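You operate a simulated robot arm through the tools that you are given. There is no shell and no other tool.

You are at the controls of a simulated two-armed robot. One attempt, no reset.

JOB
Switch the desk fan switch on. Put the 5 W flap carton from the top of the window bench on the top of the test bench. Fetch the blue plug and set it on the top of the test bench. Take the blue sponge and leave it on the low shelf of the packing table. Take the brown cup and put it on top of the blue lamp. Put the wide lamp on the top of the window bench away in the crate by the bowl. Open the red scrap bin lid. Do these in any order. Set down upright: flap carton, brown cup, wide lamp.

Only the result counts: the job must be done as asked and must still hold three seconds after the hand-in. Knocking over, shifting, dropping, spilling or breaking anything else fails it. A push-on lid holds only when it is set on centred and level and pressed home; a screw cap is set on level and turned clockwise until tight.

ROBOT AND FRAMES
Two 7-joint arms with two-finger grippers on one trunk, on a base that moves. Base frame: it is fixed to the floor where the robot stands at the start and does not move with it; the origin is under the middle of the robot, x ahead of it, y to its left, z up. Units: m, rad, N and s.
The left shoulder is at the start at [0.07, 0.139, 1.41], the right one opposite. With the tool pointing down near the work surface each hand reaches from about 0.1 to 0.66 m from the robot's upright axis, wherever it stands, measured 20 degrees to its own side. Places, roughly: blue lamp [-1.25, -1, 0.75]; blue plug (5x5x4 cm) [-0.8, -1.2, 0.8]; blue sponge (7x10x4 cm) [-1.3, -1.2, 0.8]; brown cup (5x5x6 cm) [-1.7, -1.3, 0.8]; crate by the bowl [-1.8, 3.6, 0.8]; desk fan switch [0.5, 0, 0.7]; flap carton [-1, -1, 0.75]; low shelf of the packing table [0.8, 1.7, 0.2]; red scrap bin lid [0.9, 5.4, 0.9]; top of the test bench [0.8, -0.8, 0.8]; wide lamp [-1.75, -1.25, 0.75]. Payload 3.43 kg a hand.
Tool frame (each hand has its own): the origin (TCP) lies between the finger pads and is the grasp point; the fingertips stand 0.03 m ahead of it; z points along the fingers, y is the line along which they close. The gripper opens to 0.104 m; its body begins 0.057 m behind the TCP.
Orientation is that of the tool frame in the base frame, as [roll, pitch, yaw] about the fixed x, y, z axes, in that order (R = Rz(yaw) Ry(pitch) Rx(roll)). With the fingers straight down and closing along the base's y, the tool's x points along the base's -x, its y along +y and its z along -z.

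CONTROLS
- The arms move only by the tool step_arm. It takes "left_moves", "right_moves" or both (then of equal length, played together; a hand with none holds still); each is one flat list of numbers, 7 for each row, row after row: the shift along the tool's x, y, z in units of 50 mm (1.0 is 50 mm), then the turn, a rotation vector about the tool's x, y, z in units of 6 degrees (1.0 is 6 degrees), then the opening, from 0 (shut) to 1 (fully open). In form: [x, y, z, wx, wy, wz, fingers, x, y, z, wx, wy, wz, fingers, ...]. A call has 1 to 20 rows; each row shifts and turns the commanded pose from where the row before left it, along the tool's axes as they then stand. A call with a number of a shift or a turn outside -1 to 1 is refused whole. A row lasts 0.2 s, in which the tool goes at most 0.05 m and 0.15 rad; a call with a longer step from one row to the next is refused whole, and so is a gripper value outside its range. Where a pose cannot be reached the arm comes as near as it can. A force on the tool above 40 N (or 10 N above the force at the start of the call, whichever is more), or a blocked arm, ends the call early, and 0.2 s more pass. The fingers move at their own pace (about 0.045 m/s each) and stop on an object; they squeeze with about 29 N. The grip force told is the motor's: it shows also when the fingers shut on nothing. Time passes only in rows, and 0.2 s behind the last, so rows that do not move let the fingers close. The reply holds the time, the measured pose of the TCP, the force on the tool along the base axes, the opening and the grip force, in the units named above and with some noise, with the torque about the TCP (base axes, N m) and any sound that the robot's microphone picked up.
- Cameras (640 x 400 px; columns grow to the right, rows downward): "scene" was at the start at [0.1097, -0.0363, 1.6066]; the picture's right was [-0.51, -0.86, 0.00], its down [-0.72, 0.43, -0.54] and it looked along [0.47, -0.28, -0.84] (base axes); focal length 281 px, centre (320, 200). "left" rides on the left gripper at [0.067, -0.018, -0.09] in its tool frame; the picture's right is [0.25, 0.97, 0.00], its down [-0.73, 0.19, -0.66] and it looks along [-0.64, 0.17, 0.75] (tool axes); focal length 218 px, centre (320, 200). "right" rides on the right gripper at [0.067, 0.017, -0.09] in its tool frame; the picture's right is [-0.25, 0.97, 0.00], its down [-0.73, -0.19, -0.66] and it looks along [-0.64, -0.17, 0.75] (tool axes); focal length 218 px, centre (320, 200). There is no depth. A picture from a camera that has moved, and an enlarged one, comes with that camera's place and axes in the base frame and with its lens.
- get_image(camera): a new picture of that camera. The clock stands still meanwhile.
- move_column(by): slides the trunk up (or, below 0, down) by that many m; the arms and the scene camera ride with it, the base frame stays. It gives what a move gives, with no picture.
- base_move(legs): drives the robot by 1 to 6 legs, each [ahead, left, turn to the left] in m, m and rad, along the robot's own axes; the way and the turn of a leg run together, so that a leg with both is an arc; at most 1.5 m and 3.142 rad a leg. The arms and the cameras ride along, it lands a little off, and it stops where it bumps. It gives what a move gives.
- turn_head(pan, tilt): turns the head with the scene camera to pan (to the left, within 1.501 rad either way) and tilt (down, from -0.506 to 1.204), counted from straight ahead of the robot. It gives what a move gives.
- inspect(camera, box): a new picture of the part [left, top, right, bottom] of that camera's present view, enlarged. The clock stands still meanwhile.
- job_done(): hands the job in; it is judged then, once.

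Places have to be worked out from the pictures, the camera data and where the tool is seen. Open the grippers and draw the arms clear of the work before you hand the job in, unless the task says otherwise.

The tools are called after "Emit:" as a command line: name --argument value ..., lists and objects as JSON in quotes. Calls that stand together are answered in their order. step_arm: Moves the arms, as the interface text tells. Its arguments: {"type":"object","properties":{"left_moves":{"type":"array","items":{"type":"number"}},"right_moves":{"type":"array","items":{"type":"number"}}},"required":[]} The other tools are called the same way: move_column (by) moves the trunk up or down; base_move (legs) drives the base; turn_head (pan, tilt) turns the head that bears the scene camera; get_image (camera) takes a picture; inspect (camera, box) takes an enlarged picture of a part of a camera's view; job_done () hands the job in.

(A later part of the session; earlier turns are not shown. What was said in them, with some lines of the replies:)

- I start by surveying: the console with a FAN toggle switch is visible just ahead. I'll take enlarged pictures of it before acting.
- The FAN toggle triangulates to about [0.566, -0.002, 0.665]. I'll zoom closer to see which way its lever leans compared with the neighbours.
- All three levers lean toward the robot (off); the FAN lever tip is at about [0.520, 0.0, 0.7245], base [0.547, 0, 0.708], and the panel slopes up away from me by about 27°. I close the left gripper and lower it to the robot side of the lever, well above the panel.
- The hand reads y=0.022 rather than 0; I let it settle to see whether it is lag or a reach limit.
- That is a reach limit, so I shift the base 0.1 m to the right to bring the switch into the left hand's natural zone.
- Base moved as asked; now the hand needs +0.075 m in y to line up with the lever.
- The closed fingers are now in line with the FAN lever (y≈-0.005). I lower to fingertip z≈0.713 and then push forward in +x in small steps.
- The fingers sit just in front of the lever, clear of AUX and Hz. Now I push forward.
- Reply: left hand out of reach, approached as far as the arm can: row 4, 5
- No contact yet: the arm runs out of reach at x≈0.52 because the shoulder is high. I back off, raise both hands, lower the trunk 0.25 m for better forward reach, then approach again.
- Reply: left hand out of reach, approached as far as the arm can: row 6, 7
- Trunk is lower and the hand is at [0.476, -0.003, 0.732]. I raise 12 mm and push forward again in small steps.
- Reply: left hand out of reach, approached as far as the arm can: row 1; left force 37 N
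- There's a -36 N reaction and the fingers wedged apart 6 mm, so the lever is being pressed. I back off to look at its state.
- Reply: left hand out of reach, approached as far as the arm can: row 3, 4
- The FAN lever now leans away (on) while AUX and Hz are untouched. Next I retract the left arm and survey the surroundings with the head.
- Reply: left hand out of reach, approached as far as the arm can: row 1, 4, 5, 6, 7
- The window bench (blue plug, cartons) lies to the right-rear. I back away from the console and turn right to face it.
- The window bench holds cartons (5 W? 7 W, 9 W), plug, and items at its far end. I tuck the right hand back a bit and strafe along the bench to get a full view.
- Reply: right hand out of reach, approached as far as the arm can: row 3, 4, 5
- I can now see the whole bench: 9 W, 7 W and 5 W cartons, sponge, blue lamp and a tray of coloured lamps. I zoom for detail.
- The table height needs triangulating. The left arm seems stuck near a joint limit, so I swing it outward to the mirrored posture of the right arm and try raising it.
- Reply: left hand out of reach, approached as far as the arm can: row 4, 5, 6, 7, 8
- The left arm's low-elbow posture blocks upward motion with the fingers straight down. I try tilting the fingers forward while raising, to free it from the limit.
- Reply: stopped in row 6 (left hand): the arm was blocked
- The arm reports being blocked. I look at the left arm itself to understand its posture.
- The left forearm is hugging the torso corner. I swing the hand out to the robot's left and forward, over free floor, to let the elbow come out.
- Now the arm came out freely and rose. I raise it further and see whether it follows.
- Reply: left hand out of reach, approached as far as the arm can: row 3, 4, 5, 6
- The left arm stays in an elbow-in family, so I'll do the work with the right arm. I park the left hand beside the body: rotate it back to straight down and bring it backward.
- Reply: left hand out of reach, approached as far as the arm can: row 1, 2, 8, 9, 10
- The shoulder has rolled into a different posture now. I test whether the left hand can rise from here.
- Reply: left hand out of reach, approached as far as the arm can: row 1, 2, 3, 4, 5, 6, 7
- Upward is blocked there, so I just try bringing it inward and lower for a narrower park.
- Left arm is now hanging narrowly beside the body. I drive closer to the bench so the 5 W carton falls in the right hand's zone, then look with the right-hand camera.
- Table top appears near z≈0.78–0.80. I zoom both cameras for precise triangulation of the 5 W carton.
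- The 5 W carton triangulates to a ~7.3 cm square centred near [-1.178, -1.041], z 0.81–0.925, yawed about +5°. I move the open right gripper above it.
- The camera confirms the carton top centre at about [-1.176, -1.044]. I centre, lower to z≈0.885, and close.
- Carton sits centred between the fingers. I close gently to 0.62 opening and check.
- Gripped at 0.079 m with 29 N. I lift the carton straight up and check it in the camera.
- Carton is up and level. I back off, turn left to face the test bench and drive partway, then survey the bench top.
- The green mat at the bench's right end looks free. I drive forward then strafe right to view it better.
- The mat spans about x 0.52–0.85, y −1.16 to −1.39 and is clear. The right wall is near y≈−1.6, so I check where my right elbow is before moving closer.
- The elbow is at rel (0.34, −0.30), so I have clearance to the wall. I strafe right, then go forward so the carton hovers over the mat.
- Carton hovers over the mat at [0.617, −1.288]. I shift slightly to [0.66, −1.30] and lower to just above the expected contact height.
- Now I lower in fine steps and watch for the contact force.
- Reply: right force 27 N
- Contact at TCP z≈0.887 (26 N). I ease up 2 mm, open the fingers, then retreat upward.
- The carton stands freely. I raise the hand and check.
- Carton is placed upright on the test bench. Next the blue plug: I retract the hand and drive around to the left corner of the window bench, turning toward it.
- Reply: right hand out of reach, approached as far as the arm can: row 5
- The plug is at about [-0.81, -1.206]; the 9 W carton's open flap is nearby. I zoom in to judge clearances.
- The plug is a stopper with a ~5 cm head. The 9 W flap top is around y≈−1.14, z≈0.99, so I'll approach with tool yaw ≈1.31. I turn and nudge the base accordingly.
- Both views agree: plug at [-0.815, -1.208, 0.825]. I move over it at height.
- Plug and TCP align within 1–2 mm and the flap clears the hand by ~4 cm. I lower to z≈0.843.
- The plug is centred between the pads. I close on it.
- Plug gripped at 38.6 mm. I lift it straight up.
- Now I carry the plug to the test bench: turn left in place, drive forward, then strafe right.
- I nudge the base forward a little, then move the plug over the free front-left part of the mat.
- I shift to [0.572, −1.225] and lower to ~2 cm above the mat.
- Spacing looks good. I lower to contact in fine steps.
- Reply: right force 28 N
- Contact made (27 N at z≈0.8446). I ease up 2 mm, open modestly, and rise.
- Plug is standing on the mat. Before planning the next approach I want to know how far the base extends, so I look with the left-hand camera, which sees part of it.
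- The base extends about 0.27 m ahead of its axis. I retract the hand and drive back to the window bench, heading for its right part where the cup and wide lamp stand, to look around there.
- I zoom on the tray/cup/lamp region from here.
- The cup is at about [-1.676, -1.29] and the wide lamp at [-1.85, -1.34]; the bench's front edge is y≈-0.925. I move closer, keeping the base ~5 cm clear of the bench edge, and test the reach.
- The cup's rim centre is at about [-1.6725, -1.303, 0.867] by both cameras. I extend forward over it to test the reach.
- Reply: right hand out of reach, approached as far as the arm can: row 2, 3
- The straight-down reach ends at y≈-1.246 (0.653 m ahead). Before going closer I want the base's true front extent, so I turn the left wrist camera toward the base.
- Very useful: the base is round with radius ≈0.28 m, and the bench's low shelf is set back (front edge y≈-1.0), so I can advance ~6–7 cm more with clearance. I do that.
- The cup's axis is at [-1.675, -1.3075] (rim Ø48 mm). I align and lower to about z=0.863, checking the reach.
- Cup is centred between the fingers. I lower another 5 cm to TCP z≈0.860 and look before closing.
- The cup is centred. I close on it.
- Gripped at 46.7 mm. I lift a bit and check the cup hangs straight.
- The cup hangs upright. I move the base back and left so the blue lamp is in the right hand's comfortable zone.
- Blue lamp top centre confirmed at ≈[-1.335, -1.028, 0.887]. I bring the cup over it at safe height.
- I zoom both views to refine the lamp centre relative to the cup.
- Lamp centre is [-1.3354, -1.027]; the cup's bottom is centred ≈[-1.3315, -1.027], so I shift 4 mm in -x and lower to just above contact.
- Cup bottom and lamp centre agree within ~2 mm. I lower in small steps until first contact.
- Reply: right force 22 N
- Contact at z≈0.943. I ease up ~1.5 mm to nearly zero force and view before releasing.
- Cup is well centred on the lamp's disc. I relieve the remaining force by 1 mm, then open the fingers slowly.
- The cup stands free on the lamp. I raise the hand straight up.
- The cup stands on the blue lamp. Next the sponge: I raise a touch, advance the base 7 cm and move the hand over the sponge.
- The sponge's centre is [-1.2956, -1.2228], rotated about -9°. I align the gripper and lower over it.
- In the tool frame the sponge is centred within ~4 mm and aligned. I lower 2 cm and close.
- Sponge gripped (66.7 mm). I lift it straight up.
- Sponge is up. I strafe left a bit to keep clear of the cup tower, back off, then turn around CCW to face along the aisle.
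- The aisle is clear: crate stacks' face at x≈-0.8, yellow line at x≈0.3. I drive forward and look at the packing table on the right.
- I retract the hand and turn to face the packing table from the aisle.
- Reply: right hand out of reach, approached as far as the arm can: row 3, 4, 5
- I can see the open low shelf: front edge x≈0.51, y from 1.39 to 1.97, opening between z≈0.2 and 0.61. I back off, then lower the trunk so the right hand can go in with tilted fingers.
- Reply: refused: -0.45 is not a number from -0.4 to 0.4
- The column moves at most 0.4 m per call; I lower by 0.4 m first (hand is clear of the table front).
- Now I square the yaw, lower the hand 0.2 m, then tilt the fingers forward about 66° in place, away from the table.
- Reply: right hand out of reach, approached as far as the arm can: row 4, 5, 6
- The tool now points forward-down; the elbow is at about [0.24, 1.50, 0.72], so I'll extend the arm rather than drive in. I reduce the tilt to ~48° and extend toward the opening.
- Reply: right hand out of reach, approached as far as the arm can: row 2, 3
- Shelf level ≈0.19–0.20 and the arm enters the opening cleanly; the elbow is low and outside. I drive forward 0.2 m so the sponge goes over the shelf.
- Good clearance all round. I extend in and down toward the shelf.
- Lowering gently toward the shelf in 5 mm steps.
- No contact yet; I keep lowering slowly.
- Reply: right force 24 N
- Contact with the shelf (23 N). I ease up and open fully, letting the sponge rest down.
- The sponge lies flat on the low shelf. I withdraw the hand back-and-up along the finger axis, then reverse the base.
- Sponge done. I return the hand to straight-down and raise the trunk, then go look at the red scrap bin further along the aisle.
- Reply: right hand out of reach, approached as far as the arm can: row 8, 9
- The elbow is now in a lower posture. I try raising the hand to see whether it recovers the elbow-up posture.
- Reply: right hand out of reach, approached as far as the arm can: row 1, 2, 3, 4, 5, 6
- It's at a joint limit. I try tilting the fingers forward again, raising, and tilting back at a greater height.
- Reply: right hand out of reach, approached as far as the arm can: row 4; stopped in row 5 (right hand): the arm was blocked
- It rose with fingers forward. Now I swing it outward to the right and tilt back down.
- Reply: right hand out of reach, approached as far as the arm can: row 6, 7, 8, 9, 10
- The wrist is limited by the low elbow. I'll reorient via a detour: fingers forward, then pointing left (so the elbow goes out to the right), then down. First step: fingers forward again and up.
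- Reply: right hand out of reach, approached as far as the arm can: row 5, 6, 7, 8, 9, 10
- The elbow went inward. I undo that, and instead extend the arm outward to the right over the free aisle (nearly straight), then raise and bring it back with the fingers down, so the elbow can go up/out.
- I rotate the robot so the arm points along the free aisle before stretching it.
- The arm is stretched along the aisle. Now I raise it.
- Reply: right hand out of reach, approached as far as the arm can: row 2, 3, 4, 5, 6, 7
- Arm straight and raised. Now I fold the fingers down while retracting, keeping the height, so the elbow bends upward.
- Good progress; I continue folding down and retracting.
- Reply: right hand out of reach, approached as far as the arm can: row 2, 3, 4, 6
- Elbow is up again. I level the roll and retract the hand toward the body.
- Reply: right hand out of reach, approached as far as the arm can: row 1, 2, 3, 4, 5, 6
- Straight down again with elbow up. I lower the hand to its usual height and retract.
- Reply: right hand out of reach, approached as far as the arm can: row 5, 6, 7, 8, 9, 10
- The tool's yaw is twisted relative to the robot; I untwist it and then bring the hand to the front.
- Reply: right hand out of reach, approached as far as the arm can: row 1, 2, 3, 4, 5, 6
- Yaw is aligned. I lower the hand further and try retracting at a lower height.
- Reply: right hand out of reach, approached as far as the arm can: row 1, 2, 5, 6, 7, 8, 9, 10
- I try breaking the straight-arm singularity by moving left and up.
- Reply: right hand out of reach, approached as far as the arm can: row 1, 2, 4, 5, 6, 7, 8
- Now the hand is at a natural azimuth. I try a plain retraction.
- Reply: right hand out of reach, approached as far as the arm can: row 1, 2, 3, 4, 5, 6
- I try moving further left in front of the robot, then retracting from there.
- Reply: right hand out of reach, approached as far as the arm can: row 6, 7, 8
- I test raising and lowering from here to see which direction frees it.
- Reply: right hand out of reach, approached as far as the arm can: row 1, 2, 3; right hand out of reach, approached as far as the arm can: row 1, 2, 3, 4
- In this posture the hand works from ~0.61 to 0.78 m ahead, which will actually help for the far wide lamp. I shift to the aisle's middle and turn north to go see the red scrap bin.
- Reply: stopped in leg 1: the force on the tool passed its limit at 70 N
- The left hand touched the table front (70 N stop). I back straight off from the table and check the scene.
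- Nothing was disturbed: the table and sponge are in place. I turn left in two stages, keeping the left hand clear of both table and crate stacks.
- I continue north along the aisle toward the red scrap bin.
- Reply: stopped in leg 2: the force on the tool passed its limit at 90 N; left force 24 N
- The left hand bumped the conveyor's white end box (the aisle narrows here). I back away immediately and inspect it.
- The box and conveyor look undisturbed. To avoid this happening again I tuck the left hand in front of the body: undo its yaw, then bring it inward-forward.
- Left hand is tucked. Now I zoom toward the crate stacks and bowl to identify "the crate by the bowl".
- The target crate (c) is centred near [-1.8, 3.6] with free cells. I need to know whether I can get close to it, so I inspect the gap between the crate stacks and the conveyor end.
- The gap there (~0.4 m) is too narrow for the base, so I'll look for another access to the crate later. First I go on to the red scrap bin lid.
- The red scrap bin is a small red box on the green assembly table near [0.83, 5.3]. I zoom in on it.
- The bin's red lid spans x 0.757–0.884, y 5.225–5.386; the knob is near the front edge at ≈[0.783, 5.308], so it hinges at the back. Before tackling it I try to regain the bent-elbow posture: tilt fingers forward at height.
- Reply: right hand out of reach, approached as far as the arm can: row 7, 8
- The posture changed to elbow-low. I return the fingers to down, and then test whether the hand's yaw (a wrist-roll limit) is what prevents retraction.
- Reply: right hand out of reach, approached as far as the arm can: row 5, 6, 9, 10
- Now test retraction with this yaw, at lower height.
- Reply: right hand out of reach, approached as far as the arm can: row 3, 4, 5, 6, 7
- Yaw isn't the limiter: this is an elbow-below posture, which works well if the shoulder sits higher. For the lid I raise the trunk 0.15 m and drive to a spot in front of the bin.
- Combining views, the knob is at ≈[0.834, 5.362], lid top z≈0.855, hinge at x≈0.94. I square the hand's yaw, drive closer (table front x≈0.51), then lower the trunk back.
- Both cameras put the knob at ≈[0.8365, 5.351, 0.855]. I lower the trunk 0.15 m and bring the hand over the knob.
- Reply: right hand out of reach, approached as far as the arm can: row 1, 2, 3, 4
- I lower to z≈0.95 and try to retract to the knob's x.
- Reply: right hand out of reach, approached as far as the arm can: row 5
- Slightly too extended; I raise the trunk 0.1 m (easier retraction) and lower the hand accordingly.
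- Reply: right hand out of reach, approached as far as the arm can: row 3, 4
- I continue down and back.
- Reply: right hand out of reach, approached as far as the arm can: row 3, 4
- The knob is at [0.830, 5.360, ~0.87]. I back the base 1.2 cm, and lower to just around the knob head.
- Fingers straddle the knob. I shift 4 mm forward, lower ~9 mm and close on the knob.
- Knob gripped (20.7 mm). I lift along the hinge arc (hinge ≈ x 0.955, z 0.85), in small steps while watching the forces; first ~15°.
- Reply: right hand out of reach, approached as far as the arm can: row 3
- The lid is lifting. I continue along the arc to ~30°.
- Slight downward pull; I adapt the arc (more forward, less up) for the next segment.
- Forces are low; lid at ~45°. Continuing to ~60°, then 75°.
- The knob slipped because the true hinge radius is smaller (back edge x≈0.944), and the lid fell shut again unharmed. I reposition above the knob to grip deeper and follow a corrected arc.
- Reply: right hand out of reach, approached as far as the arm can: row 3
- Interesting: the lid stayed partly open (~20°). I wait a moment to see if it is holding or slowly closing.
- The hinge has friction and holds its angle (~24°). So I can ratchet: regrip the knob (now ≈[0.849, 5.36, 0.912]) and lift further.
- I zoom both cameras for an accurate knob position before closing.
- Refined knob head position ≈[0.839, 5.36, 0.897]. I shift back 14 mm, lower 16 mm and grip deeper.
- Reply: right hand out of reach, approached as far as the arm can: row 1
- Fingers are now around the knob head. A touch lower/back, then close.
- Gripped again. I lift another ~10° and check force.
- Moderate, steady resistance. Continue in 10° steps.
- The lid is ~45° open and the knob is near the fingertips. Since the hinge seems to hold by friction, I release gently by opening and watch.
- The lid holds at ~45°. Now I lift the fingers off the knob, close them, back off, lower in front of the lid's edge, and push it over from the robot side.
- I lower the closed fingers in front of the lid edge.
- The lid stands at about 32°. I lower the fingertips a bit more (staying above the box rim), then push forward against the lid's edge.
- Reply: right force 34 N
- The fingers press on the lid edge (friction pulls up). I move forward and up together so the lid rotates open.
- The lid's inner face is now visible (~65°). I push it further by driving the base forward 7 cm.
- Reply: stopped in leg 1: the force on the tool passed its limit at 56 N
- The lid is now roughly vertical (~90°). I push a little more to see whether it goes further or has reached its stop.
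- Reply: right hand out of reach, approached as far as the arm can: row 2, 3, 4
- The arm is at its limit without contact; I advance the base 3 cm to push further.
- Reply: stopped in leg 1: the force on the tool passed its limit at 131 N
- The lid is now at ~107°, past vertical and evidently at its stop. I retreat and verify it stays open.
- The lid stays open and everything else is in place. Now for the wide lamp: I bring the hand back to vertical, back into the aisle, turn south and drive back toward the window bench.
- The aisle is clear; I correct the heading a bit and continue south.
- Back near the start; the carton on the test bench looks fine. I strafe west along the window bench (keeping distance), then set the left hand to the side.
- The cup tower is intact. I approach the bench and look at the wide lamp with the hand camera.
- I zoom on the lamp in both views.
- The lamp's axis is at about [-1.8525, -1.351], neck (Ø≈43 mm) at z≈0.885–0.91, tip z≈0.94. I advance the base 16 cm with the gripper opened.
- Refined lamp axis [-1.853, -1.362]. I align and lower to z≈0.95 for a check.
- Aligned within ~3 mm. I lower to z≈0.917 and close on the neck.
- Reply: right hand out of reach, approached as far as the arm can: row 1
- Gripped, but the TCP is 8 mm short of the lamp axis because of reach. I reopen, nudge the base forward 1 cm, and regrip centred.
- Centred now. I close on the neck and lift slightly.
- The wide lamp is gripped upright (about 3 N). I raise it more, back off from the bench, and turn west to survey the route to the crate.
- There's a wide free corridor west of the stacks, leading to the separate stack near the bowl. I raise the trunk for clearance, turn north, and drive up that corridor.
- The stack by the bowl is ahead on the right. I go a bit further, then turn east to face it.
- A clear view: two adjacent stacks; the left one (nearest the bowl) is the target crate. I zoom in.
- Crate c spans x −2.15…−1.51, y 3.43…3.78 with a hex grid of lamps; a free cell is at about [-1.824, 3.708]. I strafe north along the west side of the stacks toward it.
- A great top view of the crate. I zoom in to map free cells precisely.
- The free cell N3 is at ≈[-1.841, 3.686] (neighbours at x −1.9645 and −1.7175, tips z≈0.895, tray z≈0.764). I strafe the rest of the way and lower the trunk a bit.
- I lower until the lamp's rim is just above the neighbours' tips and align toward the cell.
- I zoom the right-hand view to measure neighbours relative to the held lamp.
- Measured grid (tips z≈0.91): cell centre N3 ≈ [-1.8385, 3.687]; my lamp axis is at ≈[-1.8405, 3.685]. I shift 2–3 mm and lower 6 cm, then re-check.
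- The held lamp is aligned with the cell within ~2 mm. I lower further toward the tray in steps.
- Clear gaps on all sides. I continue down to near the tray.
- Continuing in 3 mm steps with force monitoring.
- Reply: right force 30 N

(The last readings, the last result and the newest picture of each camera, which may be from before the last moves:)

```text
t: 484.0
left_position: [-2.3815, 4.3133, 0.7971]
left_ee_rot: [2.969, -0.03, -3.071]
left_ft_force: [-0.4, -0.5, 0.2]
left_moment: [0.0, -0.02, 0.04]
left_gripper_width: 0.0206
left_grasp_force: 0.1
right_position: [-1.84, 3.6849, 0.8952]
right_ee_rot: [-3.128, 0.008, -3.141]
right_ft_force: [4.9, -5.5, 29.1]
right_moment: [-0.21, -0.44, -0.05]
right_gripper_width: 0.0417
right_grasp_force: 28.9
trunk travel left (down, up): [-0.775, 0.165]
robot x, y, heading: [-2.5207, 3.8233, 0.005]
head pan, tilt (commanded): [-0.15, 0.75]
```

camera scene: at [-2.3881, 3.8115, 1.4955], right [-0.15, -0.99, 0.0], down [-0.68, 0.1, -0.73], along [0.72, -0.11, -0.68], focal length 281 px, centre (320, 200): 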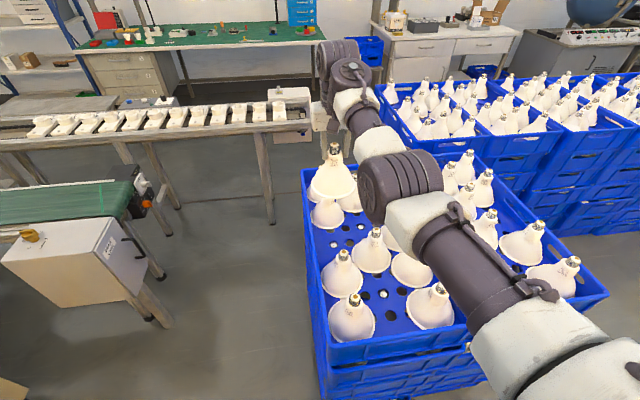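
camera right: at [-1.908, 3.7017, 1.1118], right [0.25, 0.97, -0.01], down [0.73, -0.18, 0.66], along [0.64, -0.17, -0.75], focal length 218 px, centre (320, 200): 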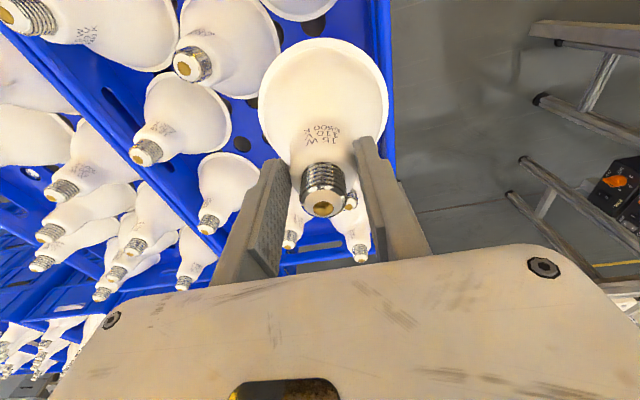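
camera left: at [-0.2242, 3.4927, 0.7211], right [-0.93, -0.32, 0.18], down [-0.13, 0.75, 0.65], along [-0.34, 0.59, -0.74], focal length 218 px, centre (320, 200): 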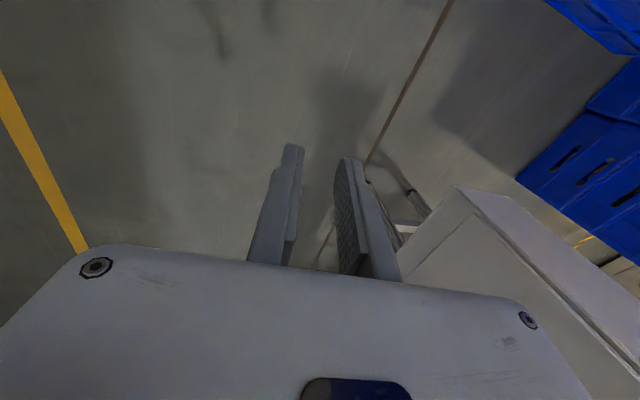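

Contact: the lamp seems seated (≈0.787 tray level). I ease up 2 mm and look carefully before releasing.

Emit:
step_arm --right_moves '[0, 0, -0.07, 0, 0, 0, 0.25, 0, 0, 0, 0, 0, 0, 0.25]'

Emit:
inspect --camera "right" --box '[220, 20, 400, 160]'

Emit:
inspect --camera "scene" --box '[300, 170, 390, 270]'

```text
t: 484.6
left_position: [-2.3804, 4.3134, 0.7965]
left_ee_rot: [2.97, -0.032, -3.071]
left_ft_force: [0.4, -0.7, -0.3]
left_moment: [-0.02, -0.04, 0.0]
left_gripper_width: 0.0208
left_grasp_force: 0.0
right_position: [-1.8398, 3.6854, 0.8948]
right_ee_rot: [-3.128, 0.002, -3.137]
right_ft_force: [5.1, -3.0, 16.7]
right_moment: [-0.07, -1.07, -0.15]
right_gripper_width: 0.0419
right_grasp_force: 29.2
trunk travel left (down, up): [-0.775, 0.165]
robot x, y, heading: [-2.5236, 3.823, 0.001]
head pan, tilt (commanded): [-0.15, 0.75]
```

```text
2.86 times, centred on (310, 90) of right
camera zoom: at [-1.9073, 3.7036, 0.9833], right [0.25, 0.97, -0.01], down [0.73, -0.18, 0.66], along [0.64, -0.17, -0.75], focal length 624 px, centre (349, 514)
```

zoom: 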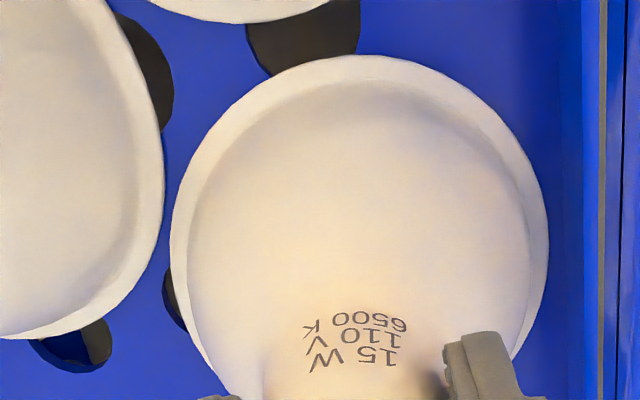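

```text
4.00 times, centred on (345, 220) of scene
camera zoom: at [-2.391, 3.8116, 1.4957], right [-0.15, -0.99, 0.0], down [-0.67, 0.1, -0.73], along [0.72, -0.11, -0.68], focal length 1125 px, centre (220, 120)
```

zoom: 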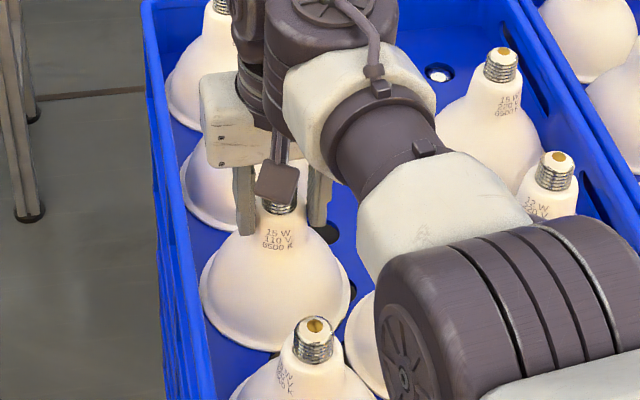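

The lamp stands on the tray with visible gaps to all neighbours. I ease off and open the fingers gently.

Emit:
step_arm --right_moves '[0, 0, -0.05, 0, 0, 0, 0.25, 0, 0, 0, 0, 0, 0, 0.42, 0, 0, 0, 0, 0, 0, 0.5, 0, 0, 0, 0, 0, 0, 0.58, 0, 0, 0, 0, 0, 0, 0.62, 0, 0, 0, 0, 0, 0, 0.62]'

Emit:
inspect --camera "right" --box '[130, 20, 400, 270]'

Emit:
inspect --camera "scene" --box '[300, 170, 390, 270]'

```text
t: 486.0
left_position: [-2.3794, 4.3133, 0.7967]
left_ee_rot: [2.969, -0.034, -3.071]
left_ft_force: [-0.2, 0.1, 0.0]
left_moment: [0.03, -0.01, 0.0]
left_gripper_width: 0.0209
left_grasp_force: 0.1
right_position: [-1.8379, 3.6862, 0.896]
right_ee_rot: [-3.128, 0.001, -3.139]
right_ft_force: [0.0, 0.3, 0.0]
right_moment: [0.02, -0.02, -0.02]
right_gripper_width: 0.0646
right_grasp_force: 0.1
trunk travel left (down, up): [-0.775, 0.165]
robot x, y, heading: [-2.5189, 3.8249, 0.006]
head pan, tilt (commanded): [-0.15, 0.75]
```

```text
1.60 times, centred on (265, 145) of right
camera zoom: at [-1.9057, 3.7034, 0.9848], right [0.25, 0.97, -0.01], down [0.73, -0.18, 0.66], along [0.64, -0.17, -0.75], focal length 349 px, centre (408, 288)
```

zoom: 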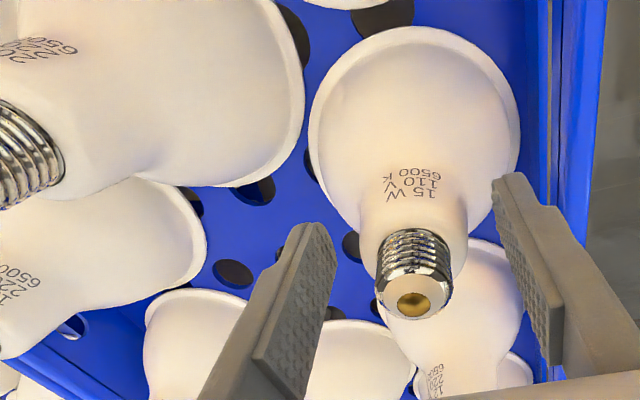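

```text
4.00 times, centred on (345, 220) of scene
camera zoom: at [-2.3885, 3.8115, 1.4956], right [-0.15, -0.99, 0.0], down [-0.67, 0.1, -0.73], along [0.72, -0.11, -0.68], focal length 1125 px, centre (220, 120)
```

zoom: 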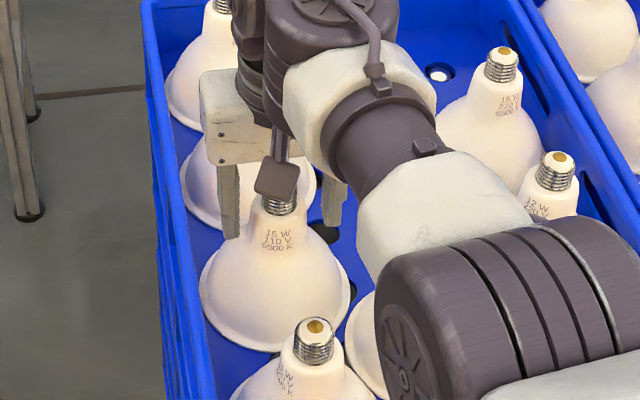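

Released; the lamp stands upright. I raise the hand straight up.

Emit:
step_arm --right_moves '[0, 0, -0.3, 0, 0, 0, 0.62, 0, 0, -0.5, 0, 0, 0, 0.62, 0, 0, -0.7, 0, 0, 0, 0.62, 0, 0, -0.8, 0, 0, 0, 0.62, 0, 0, -0.8, 0, 0, 0, 0.62]'

Emit:
get_image --camera "scene"

Emit:
get_image --camera "right"

```text
t: 487.2
left_position: [-2.3801, 4.3141, 0.7965]
left_ee_rot: [2.97, -0.034, -3.071]
left_ft_force: [-0.1, -0.2, 0.8]
left_moment: [0.0, 0.01, 0.0]
left_gripper_width: 0.0206
left_grasp_force: 0.1
right_position: [-1.8388, 3.6875, 1.0515]
right_ee_rot: [-3.128, 0.0, -3.139]
right_ft_force: [0.1, -0.4, 0.0]
right_moment: [0.04, 0.0, -0.01]
right_gripper_width: 0.0648
right_grasp_force: 0.0
trunk travel left (down, up): [-0.775, 0.165]
robot x, y, heading: [-2.5166, 3.8211, 0.003]
head pan, tilt (commanded): [-0.15, 0.75]
```

```text
taken
camera scene: at [-2.3892, 3.8119, 1.4956], right [-0.15, -0.99, 0.0], down [-0.67, 0.1, -0.73], along [0.72, -0.11, -0.68], focal length 281 px, centre (320, 200)
```

scene: 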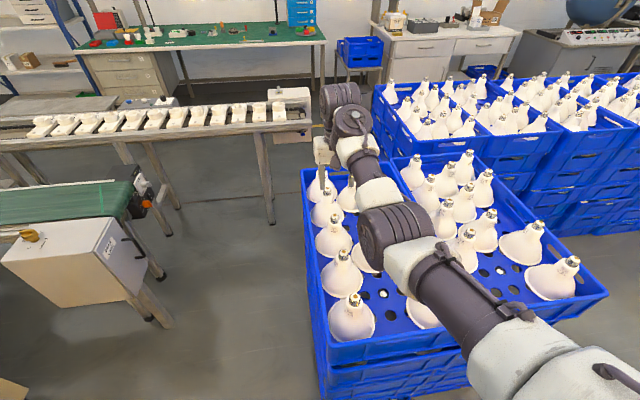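

```text
taken
camera right: at [-1.906, 3.7054, 1.14], right [0.25, 0.97, -0.01], down [0.73, -0.18, 0.66], along [0.64, -0.17, -0.75], focal length 218 px, centre (320, 200)
```

right: 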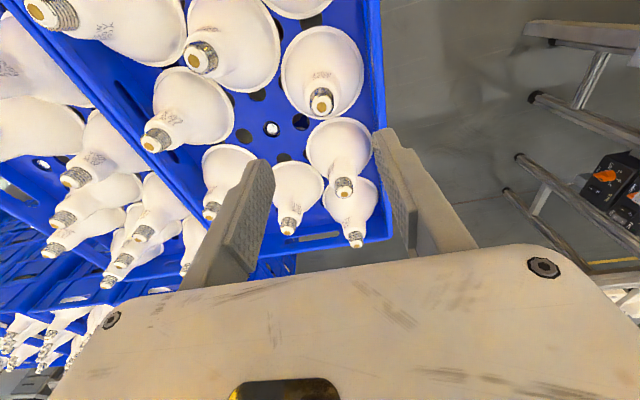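

The lamp is properly placed and nothing else moved. I raise the trunk, back away south along the corridor, open both grippers, and take a final look.

Emit:
move_column --by 0.1

Emit:
get_image --camera "right"

Emit:
base_move --legs '[[-0.04, -1.3, 0]]'

Emit:
step_arm --left_moves '[0, 0, 0, 0, 0, 0, 1, 0, 0, 0, 0, 0, 0, 1, 0, 0, 0, 0, 0, 0, 1, 0, 0, 0, 0, 0, 0, 1, 0, 0, 0, 0, 0, 0, 1]' --right_moves '[0, 0, 0, 0, 0, 0, 1, 0, 0, 0, 0, 0, 0, 1, 0, 0, 0, 0, 0, 0, 1, 0, 0, 0, 0, 0, 0, 1, 0, 0, 0, 0, 0, 0, 1]'

Emit:
turn_head --pan 0.6 --tilt 0.5

Emit:
get_image --camera "scene"

```text
t: 488.5
left_position: [-2.3789, 4.3132, 0.8967]
left_ee_rot: [2.969, -0.036, -3.07]
left_ft_force: [-0.4, 0.3, -0.7]
left_moment: [0.04, -0.01, -0.01]
left_gripper_width: 0.0209
left_grasp_force: 0.1
right_position: [-1.8373, 3.688, 1.151]
right_ee_rot: [-3.126, 0.001, -3.14]
right_ft_force: [0.2, -0.6, 0.1]
right_moment: [-0.02, -0.01, -0.01]
right_gripper_width: 0.0642
right_grasp_force: 0.1
trunk travel left (down, up): [-0.875, 0.065]
robot x, y, heading: [-2.5182, 3.8233, 0.001]
head pan, tilt (commanded): [-0.15, 0.75]
```

```text
taken
camera right: at [-1.9051, 3.7051, 1.2393], right [0.25, 0.97, -0.01], down [0.73, -0.18, 0.66], along [0.64, -0.17, -0.75], focal length 218 px, centre (320, 200)
```

right: 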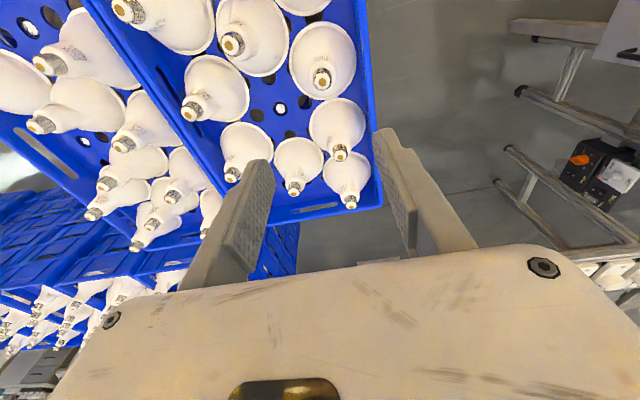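

```text
t: 495.1
left_position: [-2.4123, 3.0154, 0.8984]
left_ee_rot: [2.969, -0.032, -3.041]
left_ft_force: [-1.1, 0.2, -0.4]
left_moment: [-0.01, -0.01, 0.04]
left_gripper_width: 0.0209
left_grasp_force: 0.2
right_position: [-1.8519, 2.4048, 1.1507]
right_ee_rot: [-3.126, 0.001, -3.108]
right_ft_force: [-0.8, 0.2, -0.7]
right_moment: [0.01, 0.0, 0.0]
right_gripper_width: 0.0645
right_grasp_force: 0.0
trunk travel left (down, up): [-0.875, 0.065]
robot x, y, heading: [-2.5367, 2.5215, 0.034]
head pan, tilt (commanded): [-0.15, 0.75]
```

```text
t: 496.3
left_position: [-2.4123, 3.0152, 0.8967]
left_ee_rot: [2.971, -0.036, -3.042]
left_ft_force: [-0.4, 0.2, -0.7]
left_moment: [-0.03, 0.04, 0.04]
left_gripper_width: 0.104
left_grasp_force: 0.1
right_position: [-1.8517, 2.4062, 1.1514]
right_ee_rot: [-3.128, 0.001, -3.109]
right_ft_force: [-0.5, -0.3, 0.3]
right_moment: [-0.02, 0.0, -0.01]
right_gripper_width: 0.1039
right_grasp_force: 0.1
trunk travel left (down, up): [-0.875, 0.065]
robot x, y, heading: [-2.5387, 2.5245, 0.034]
head pan, tilt (commanded): [-0.15, 0.75]
```

```text
t: 497.4
left_position: [-2.4106, 3.0141, 0.897]
left_ee_rot: [2.97, -0.035, -3.042]
left_ft_force: [0.3, 0.0, 0.9]
left_moment: [0.0, -0.03, -0.02]
left_gripper_width: 0.1041
left_grasp_force: 0.0
right_position: [-1.8509, 2.4067, 1.1512]
right_ee_rot: [-3.13, -0.001, -3.109]
right_ft_force: [-0.5, -0.4, -0.5]
right_moment: [-0.02, 0.01, -0.03]
right_gripper_width: 0.1041
right_grasp_force: 0.0
trunk travel left (down, up): [-0.875, 0.065]
robot x, y, heading: [-2.5377, 2.5218, 0.035]
head pan, tilt (commanded): [0.6, 0.499]
```

```text
taken
camera scene: at [-2.4145, 2.5763, 1.6175], right [0.59, -0.81, 0.0], down [-0.39, -0.28, -0.88], along [0.71, 0.52, -0.48], focal length 281 px, centre (320, 200)
```

scene: 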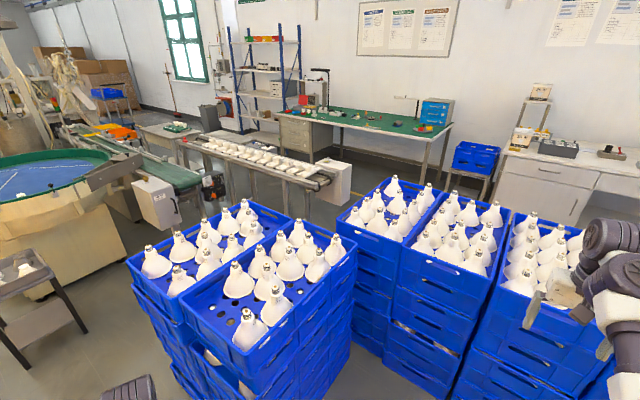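

I zoom to check the placed lamp and, in the distance, the red bin.

Emit:
inspect --camera "scene" --box '[120, 180, 300, 310]'

Emit:
inspect --camera "scene" --box '[270, 60, 370, 140]'

```text
3.08 times, centred on (210, 245) of scene
camera zoom: at [-2.4145, 2.5763, 1.6175], right [0.59, -0.81, 0.0], down [-0.39, -0.28, -0.88], along [0.71, 0.52, -0.48], focal length 865 px, centre (658, 62)
```

zoom: 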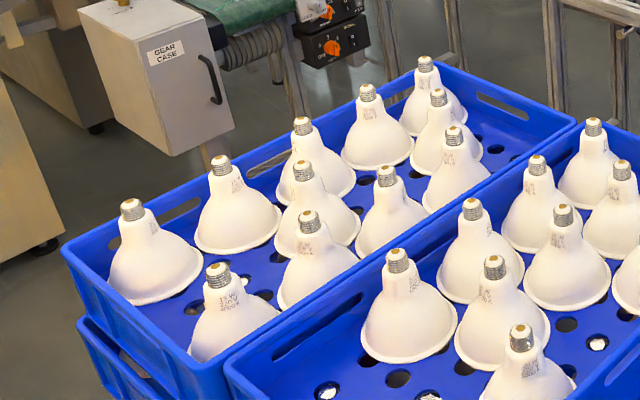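

```text
5.00 times, centred on (320, 100) of scene
camera zoom: at [-2.4145, 2.5763, 1.6175], right [0.59, -0.81, 0.0], down [-0.39, -0.28, -0.88], along [0.71, 0.52, -0.48], focal length 1406 px, centre (320, 700)
```

zoom: 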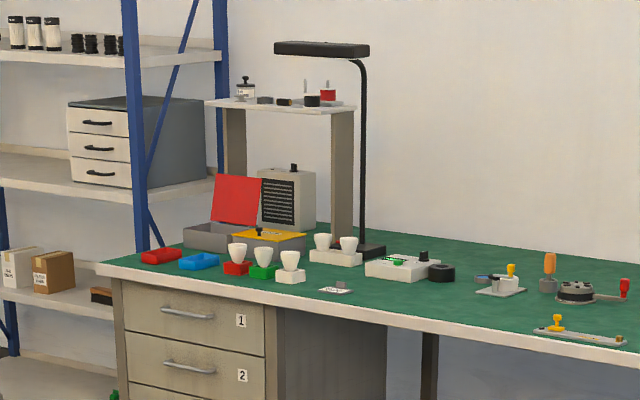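

The lamp stands neatly in the crate, the scrap bin's lid is still open, and the arms are clear with both grippers open. All seven tasks are done, so I hand the job in.

Emit:
job_done

```text
The job is handed in.
```

I did all seven tasks and handed the job in. The hand-in gave no verdict back.

| Task | Result | Last seen in place |
|---|---|---|
| Desk fan switch | FAN lever flipped to on; AUX and Hz not touched | Right after flipping it |
| 5 W flap carton | Upright on the green mat of the test bench | On the way back from the bin |
| Blue plug | On the test bench, next to the carton | Right after placing it; not looked at again |
| Blue sponge | Flat on the packing table's low shelf | A few minutes after placing it |
| Brown cup | Standing centred on the blue lamp | When I returned to the window bench |
| Wide lamp | Upright in the crate nearest the bowl, in a free spot between the other lamps | Just before hand-in |
| Red scrap bin lid | Open past vertical, about 107° | Just before hand-in |

**Bumps:** The left hand hit two things while I was driving. It touched the front of the packing table (force stop at 70 N) and the white box at the end of the conveyor (stop at 90 N). I backed off each time, and pictures showed nothing moved on the table, the shelf or the conveyor.

**Bin lid:** It slipped out of the gripper once and dropped partway before I opened it fully. The final push reached 131 N against its stop. The lid and the things around it looked undisturbed afterwards.

Both grippers were open and the arms clear of the work at hand-in.
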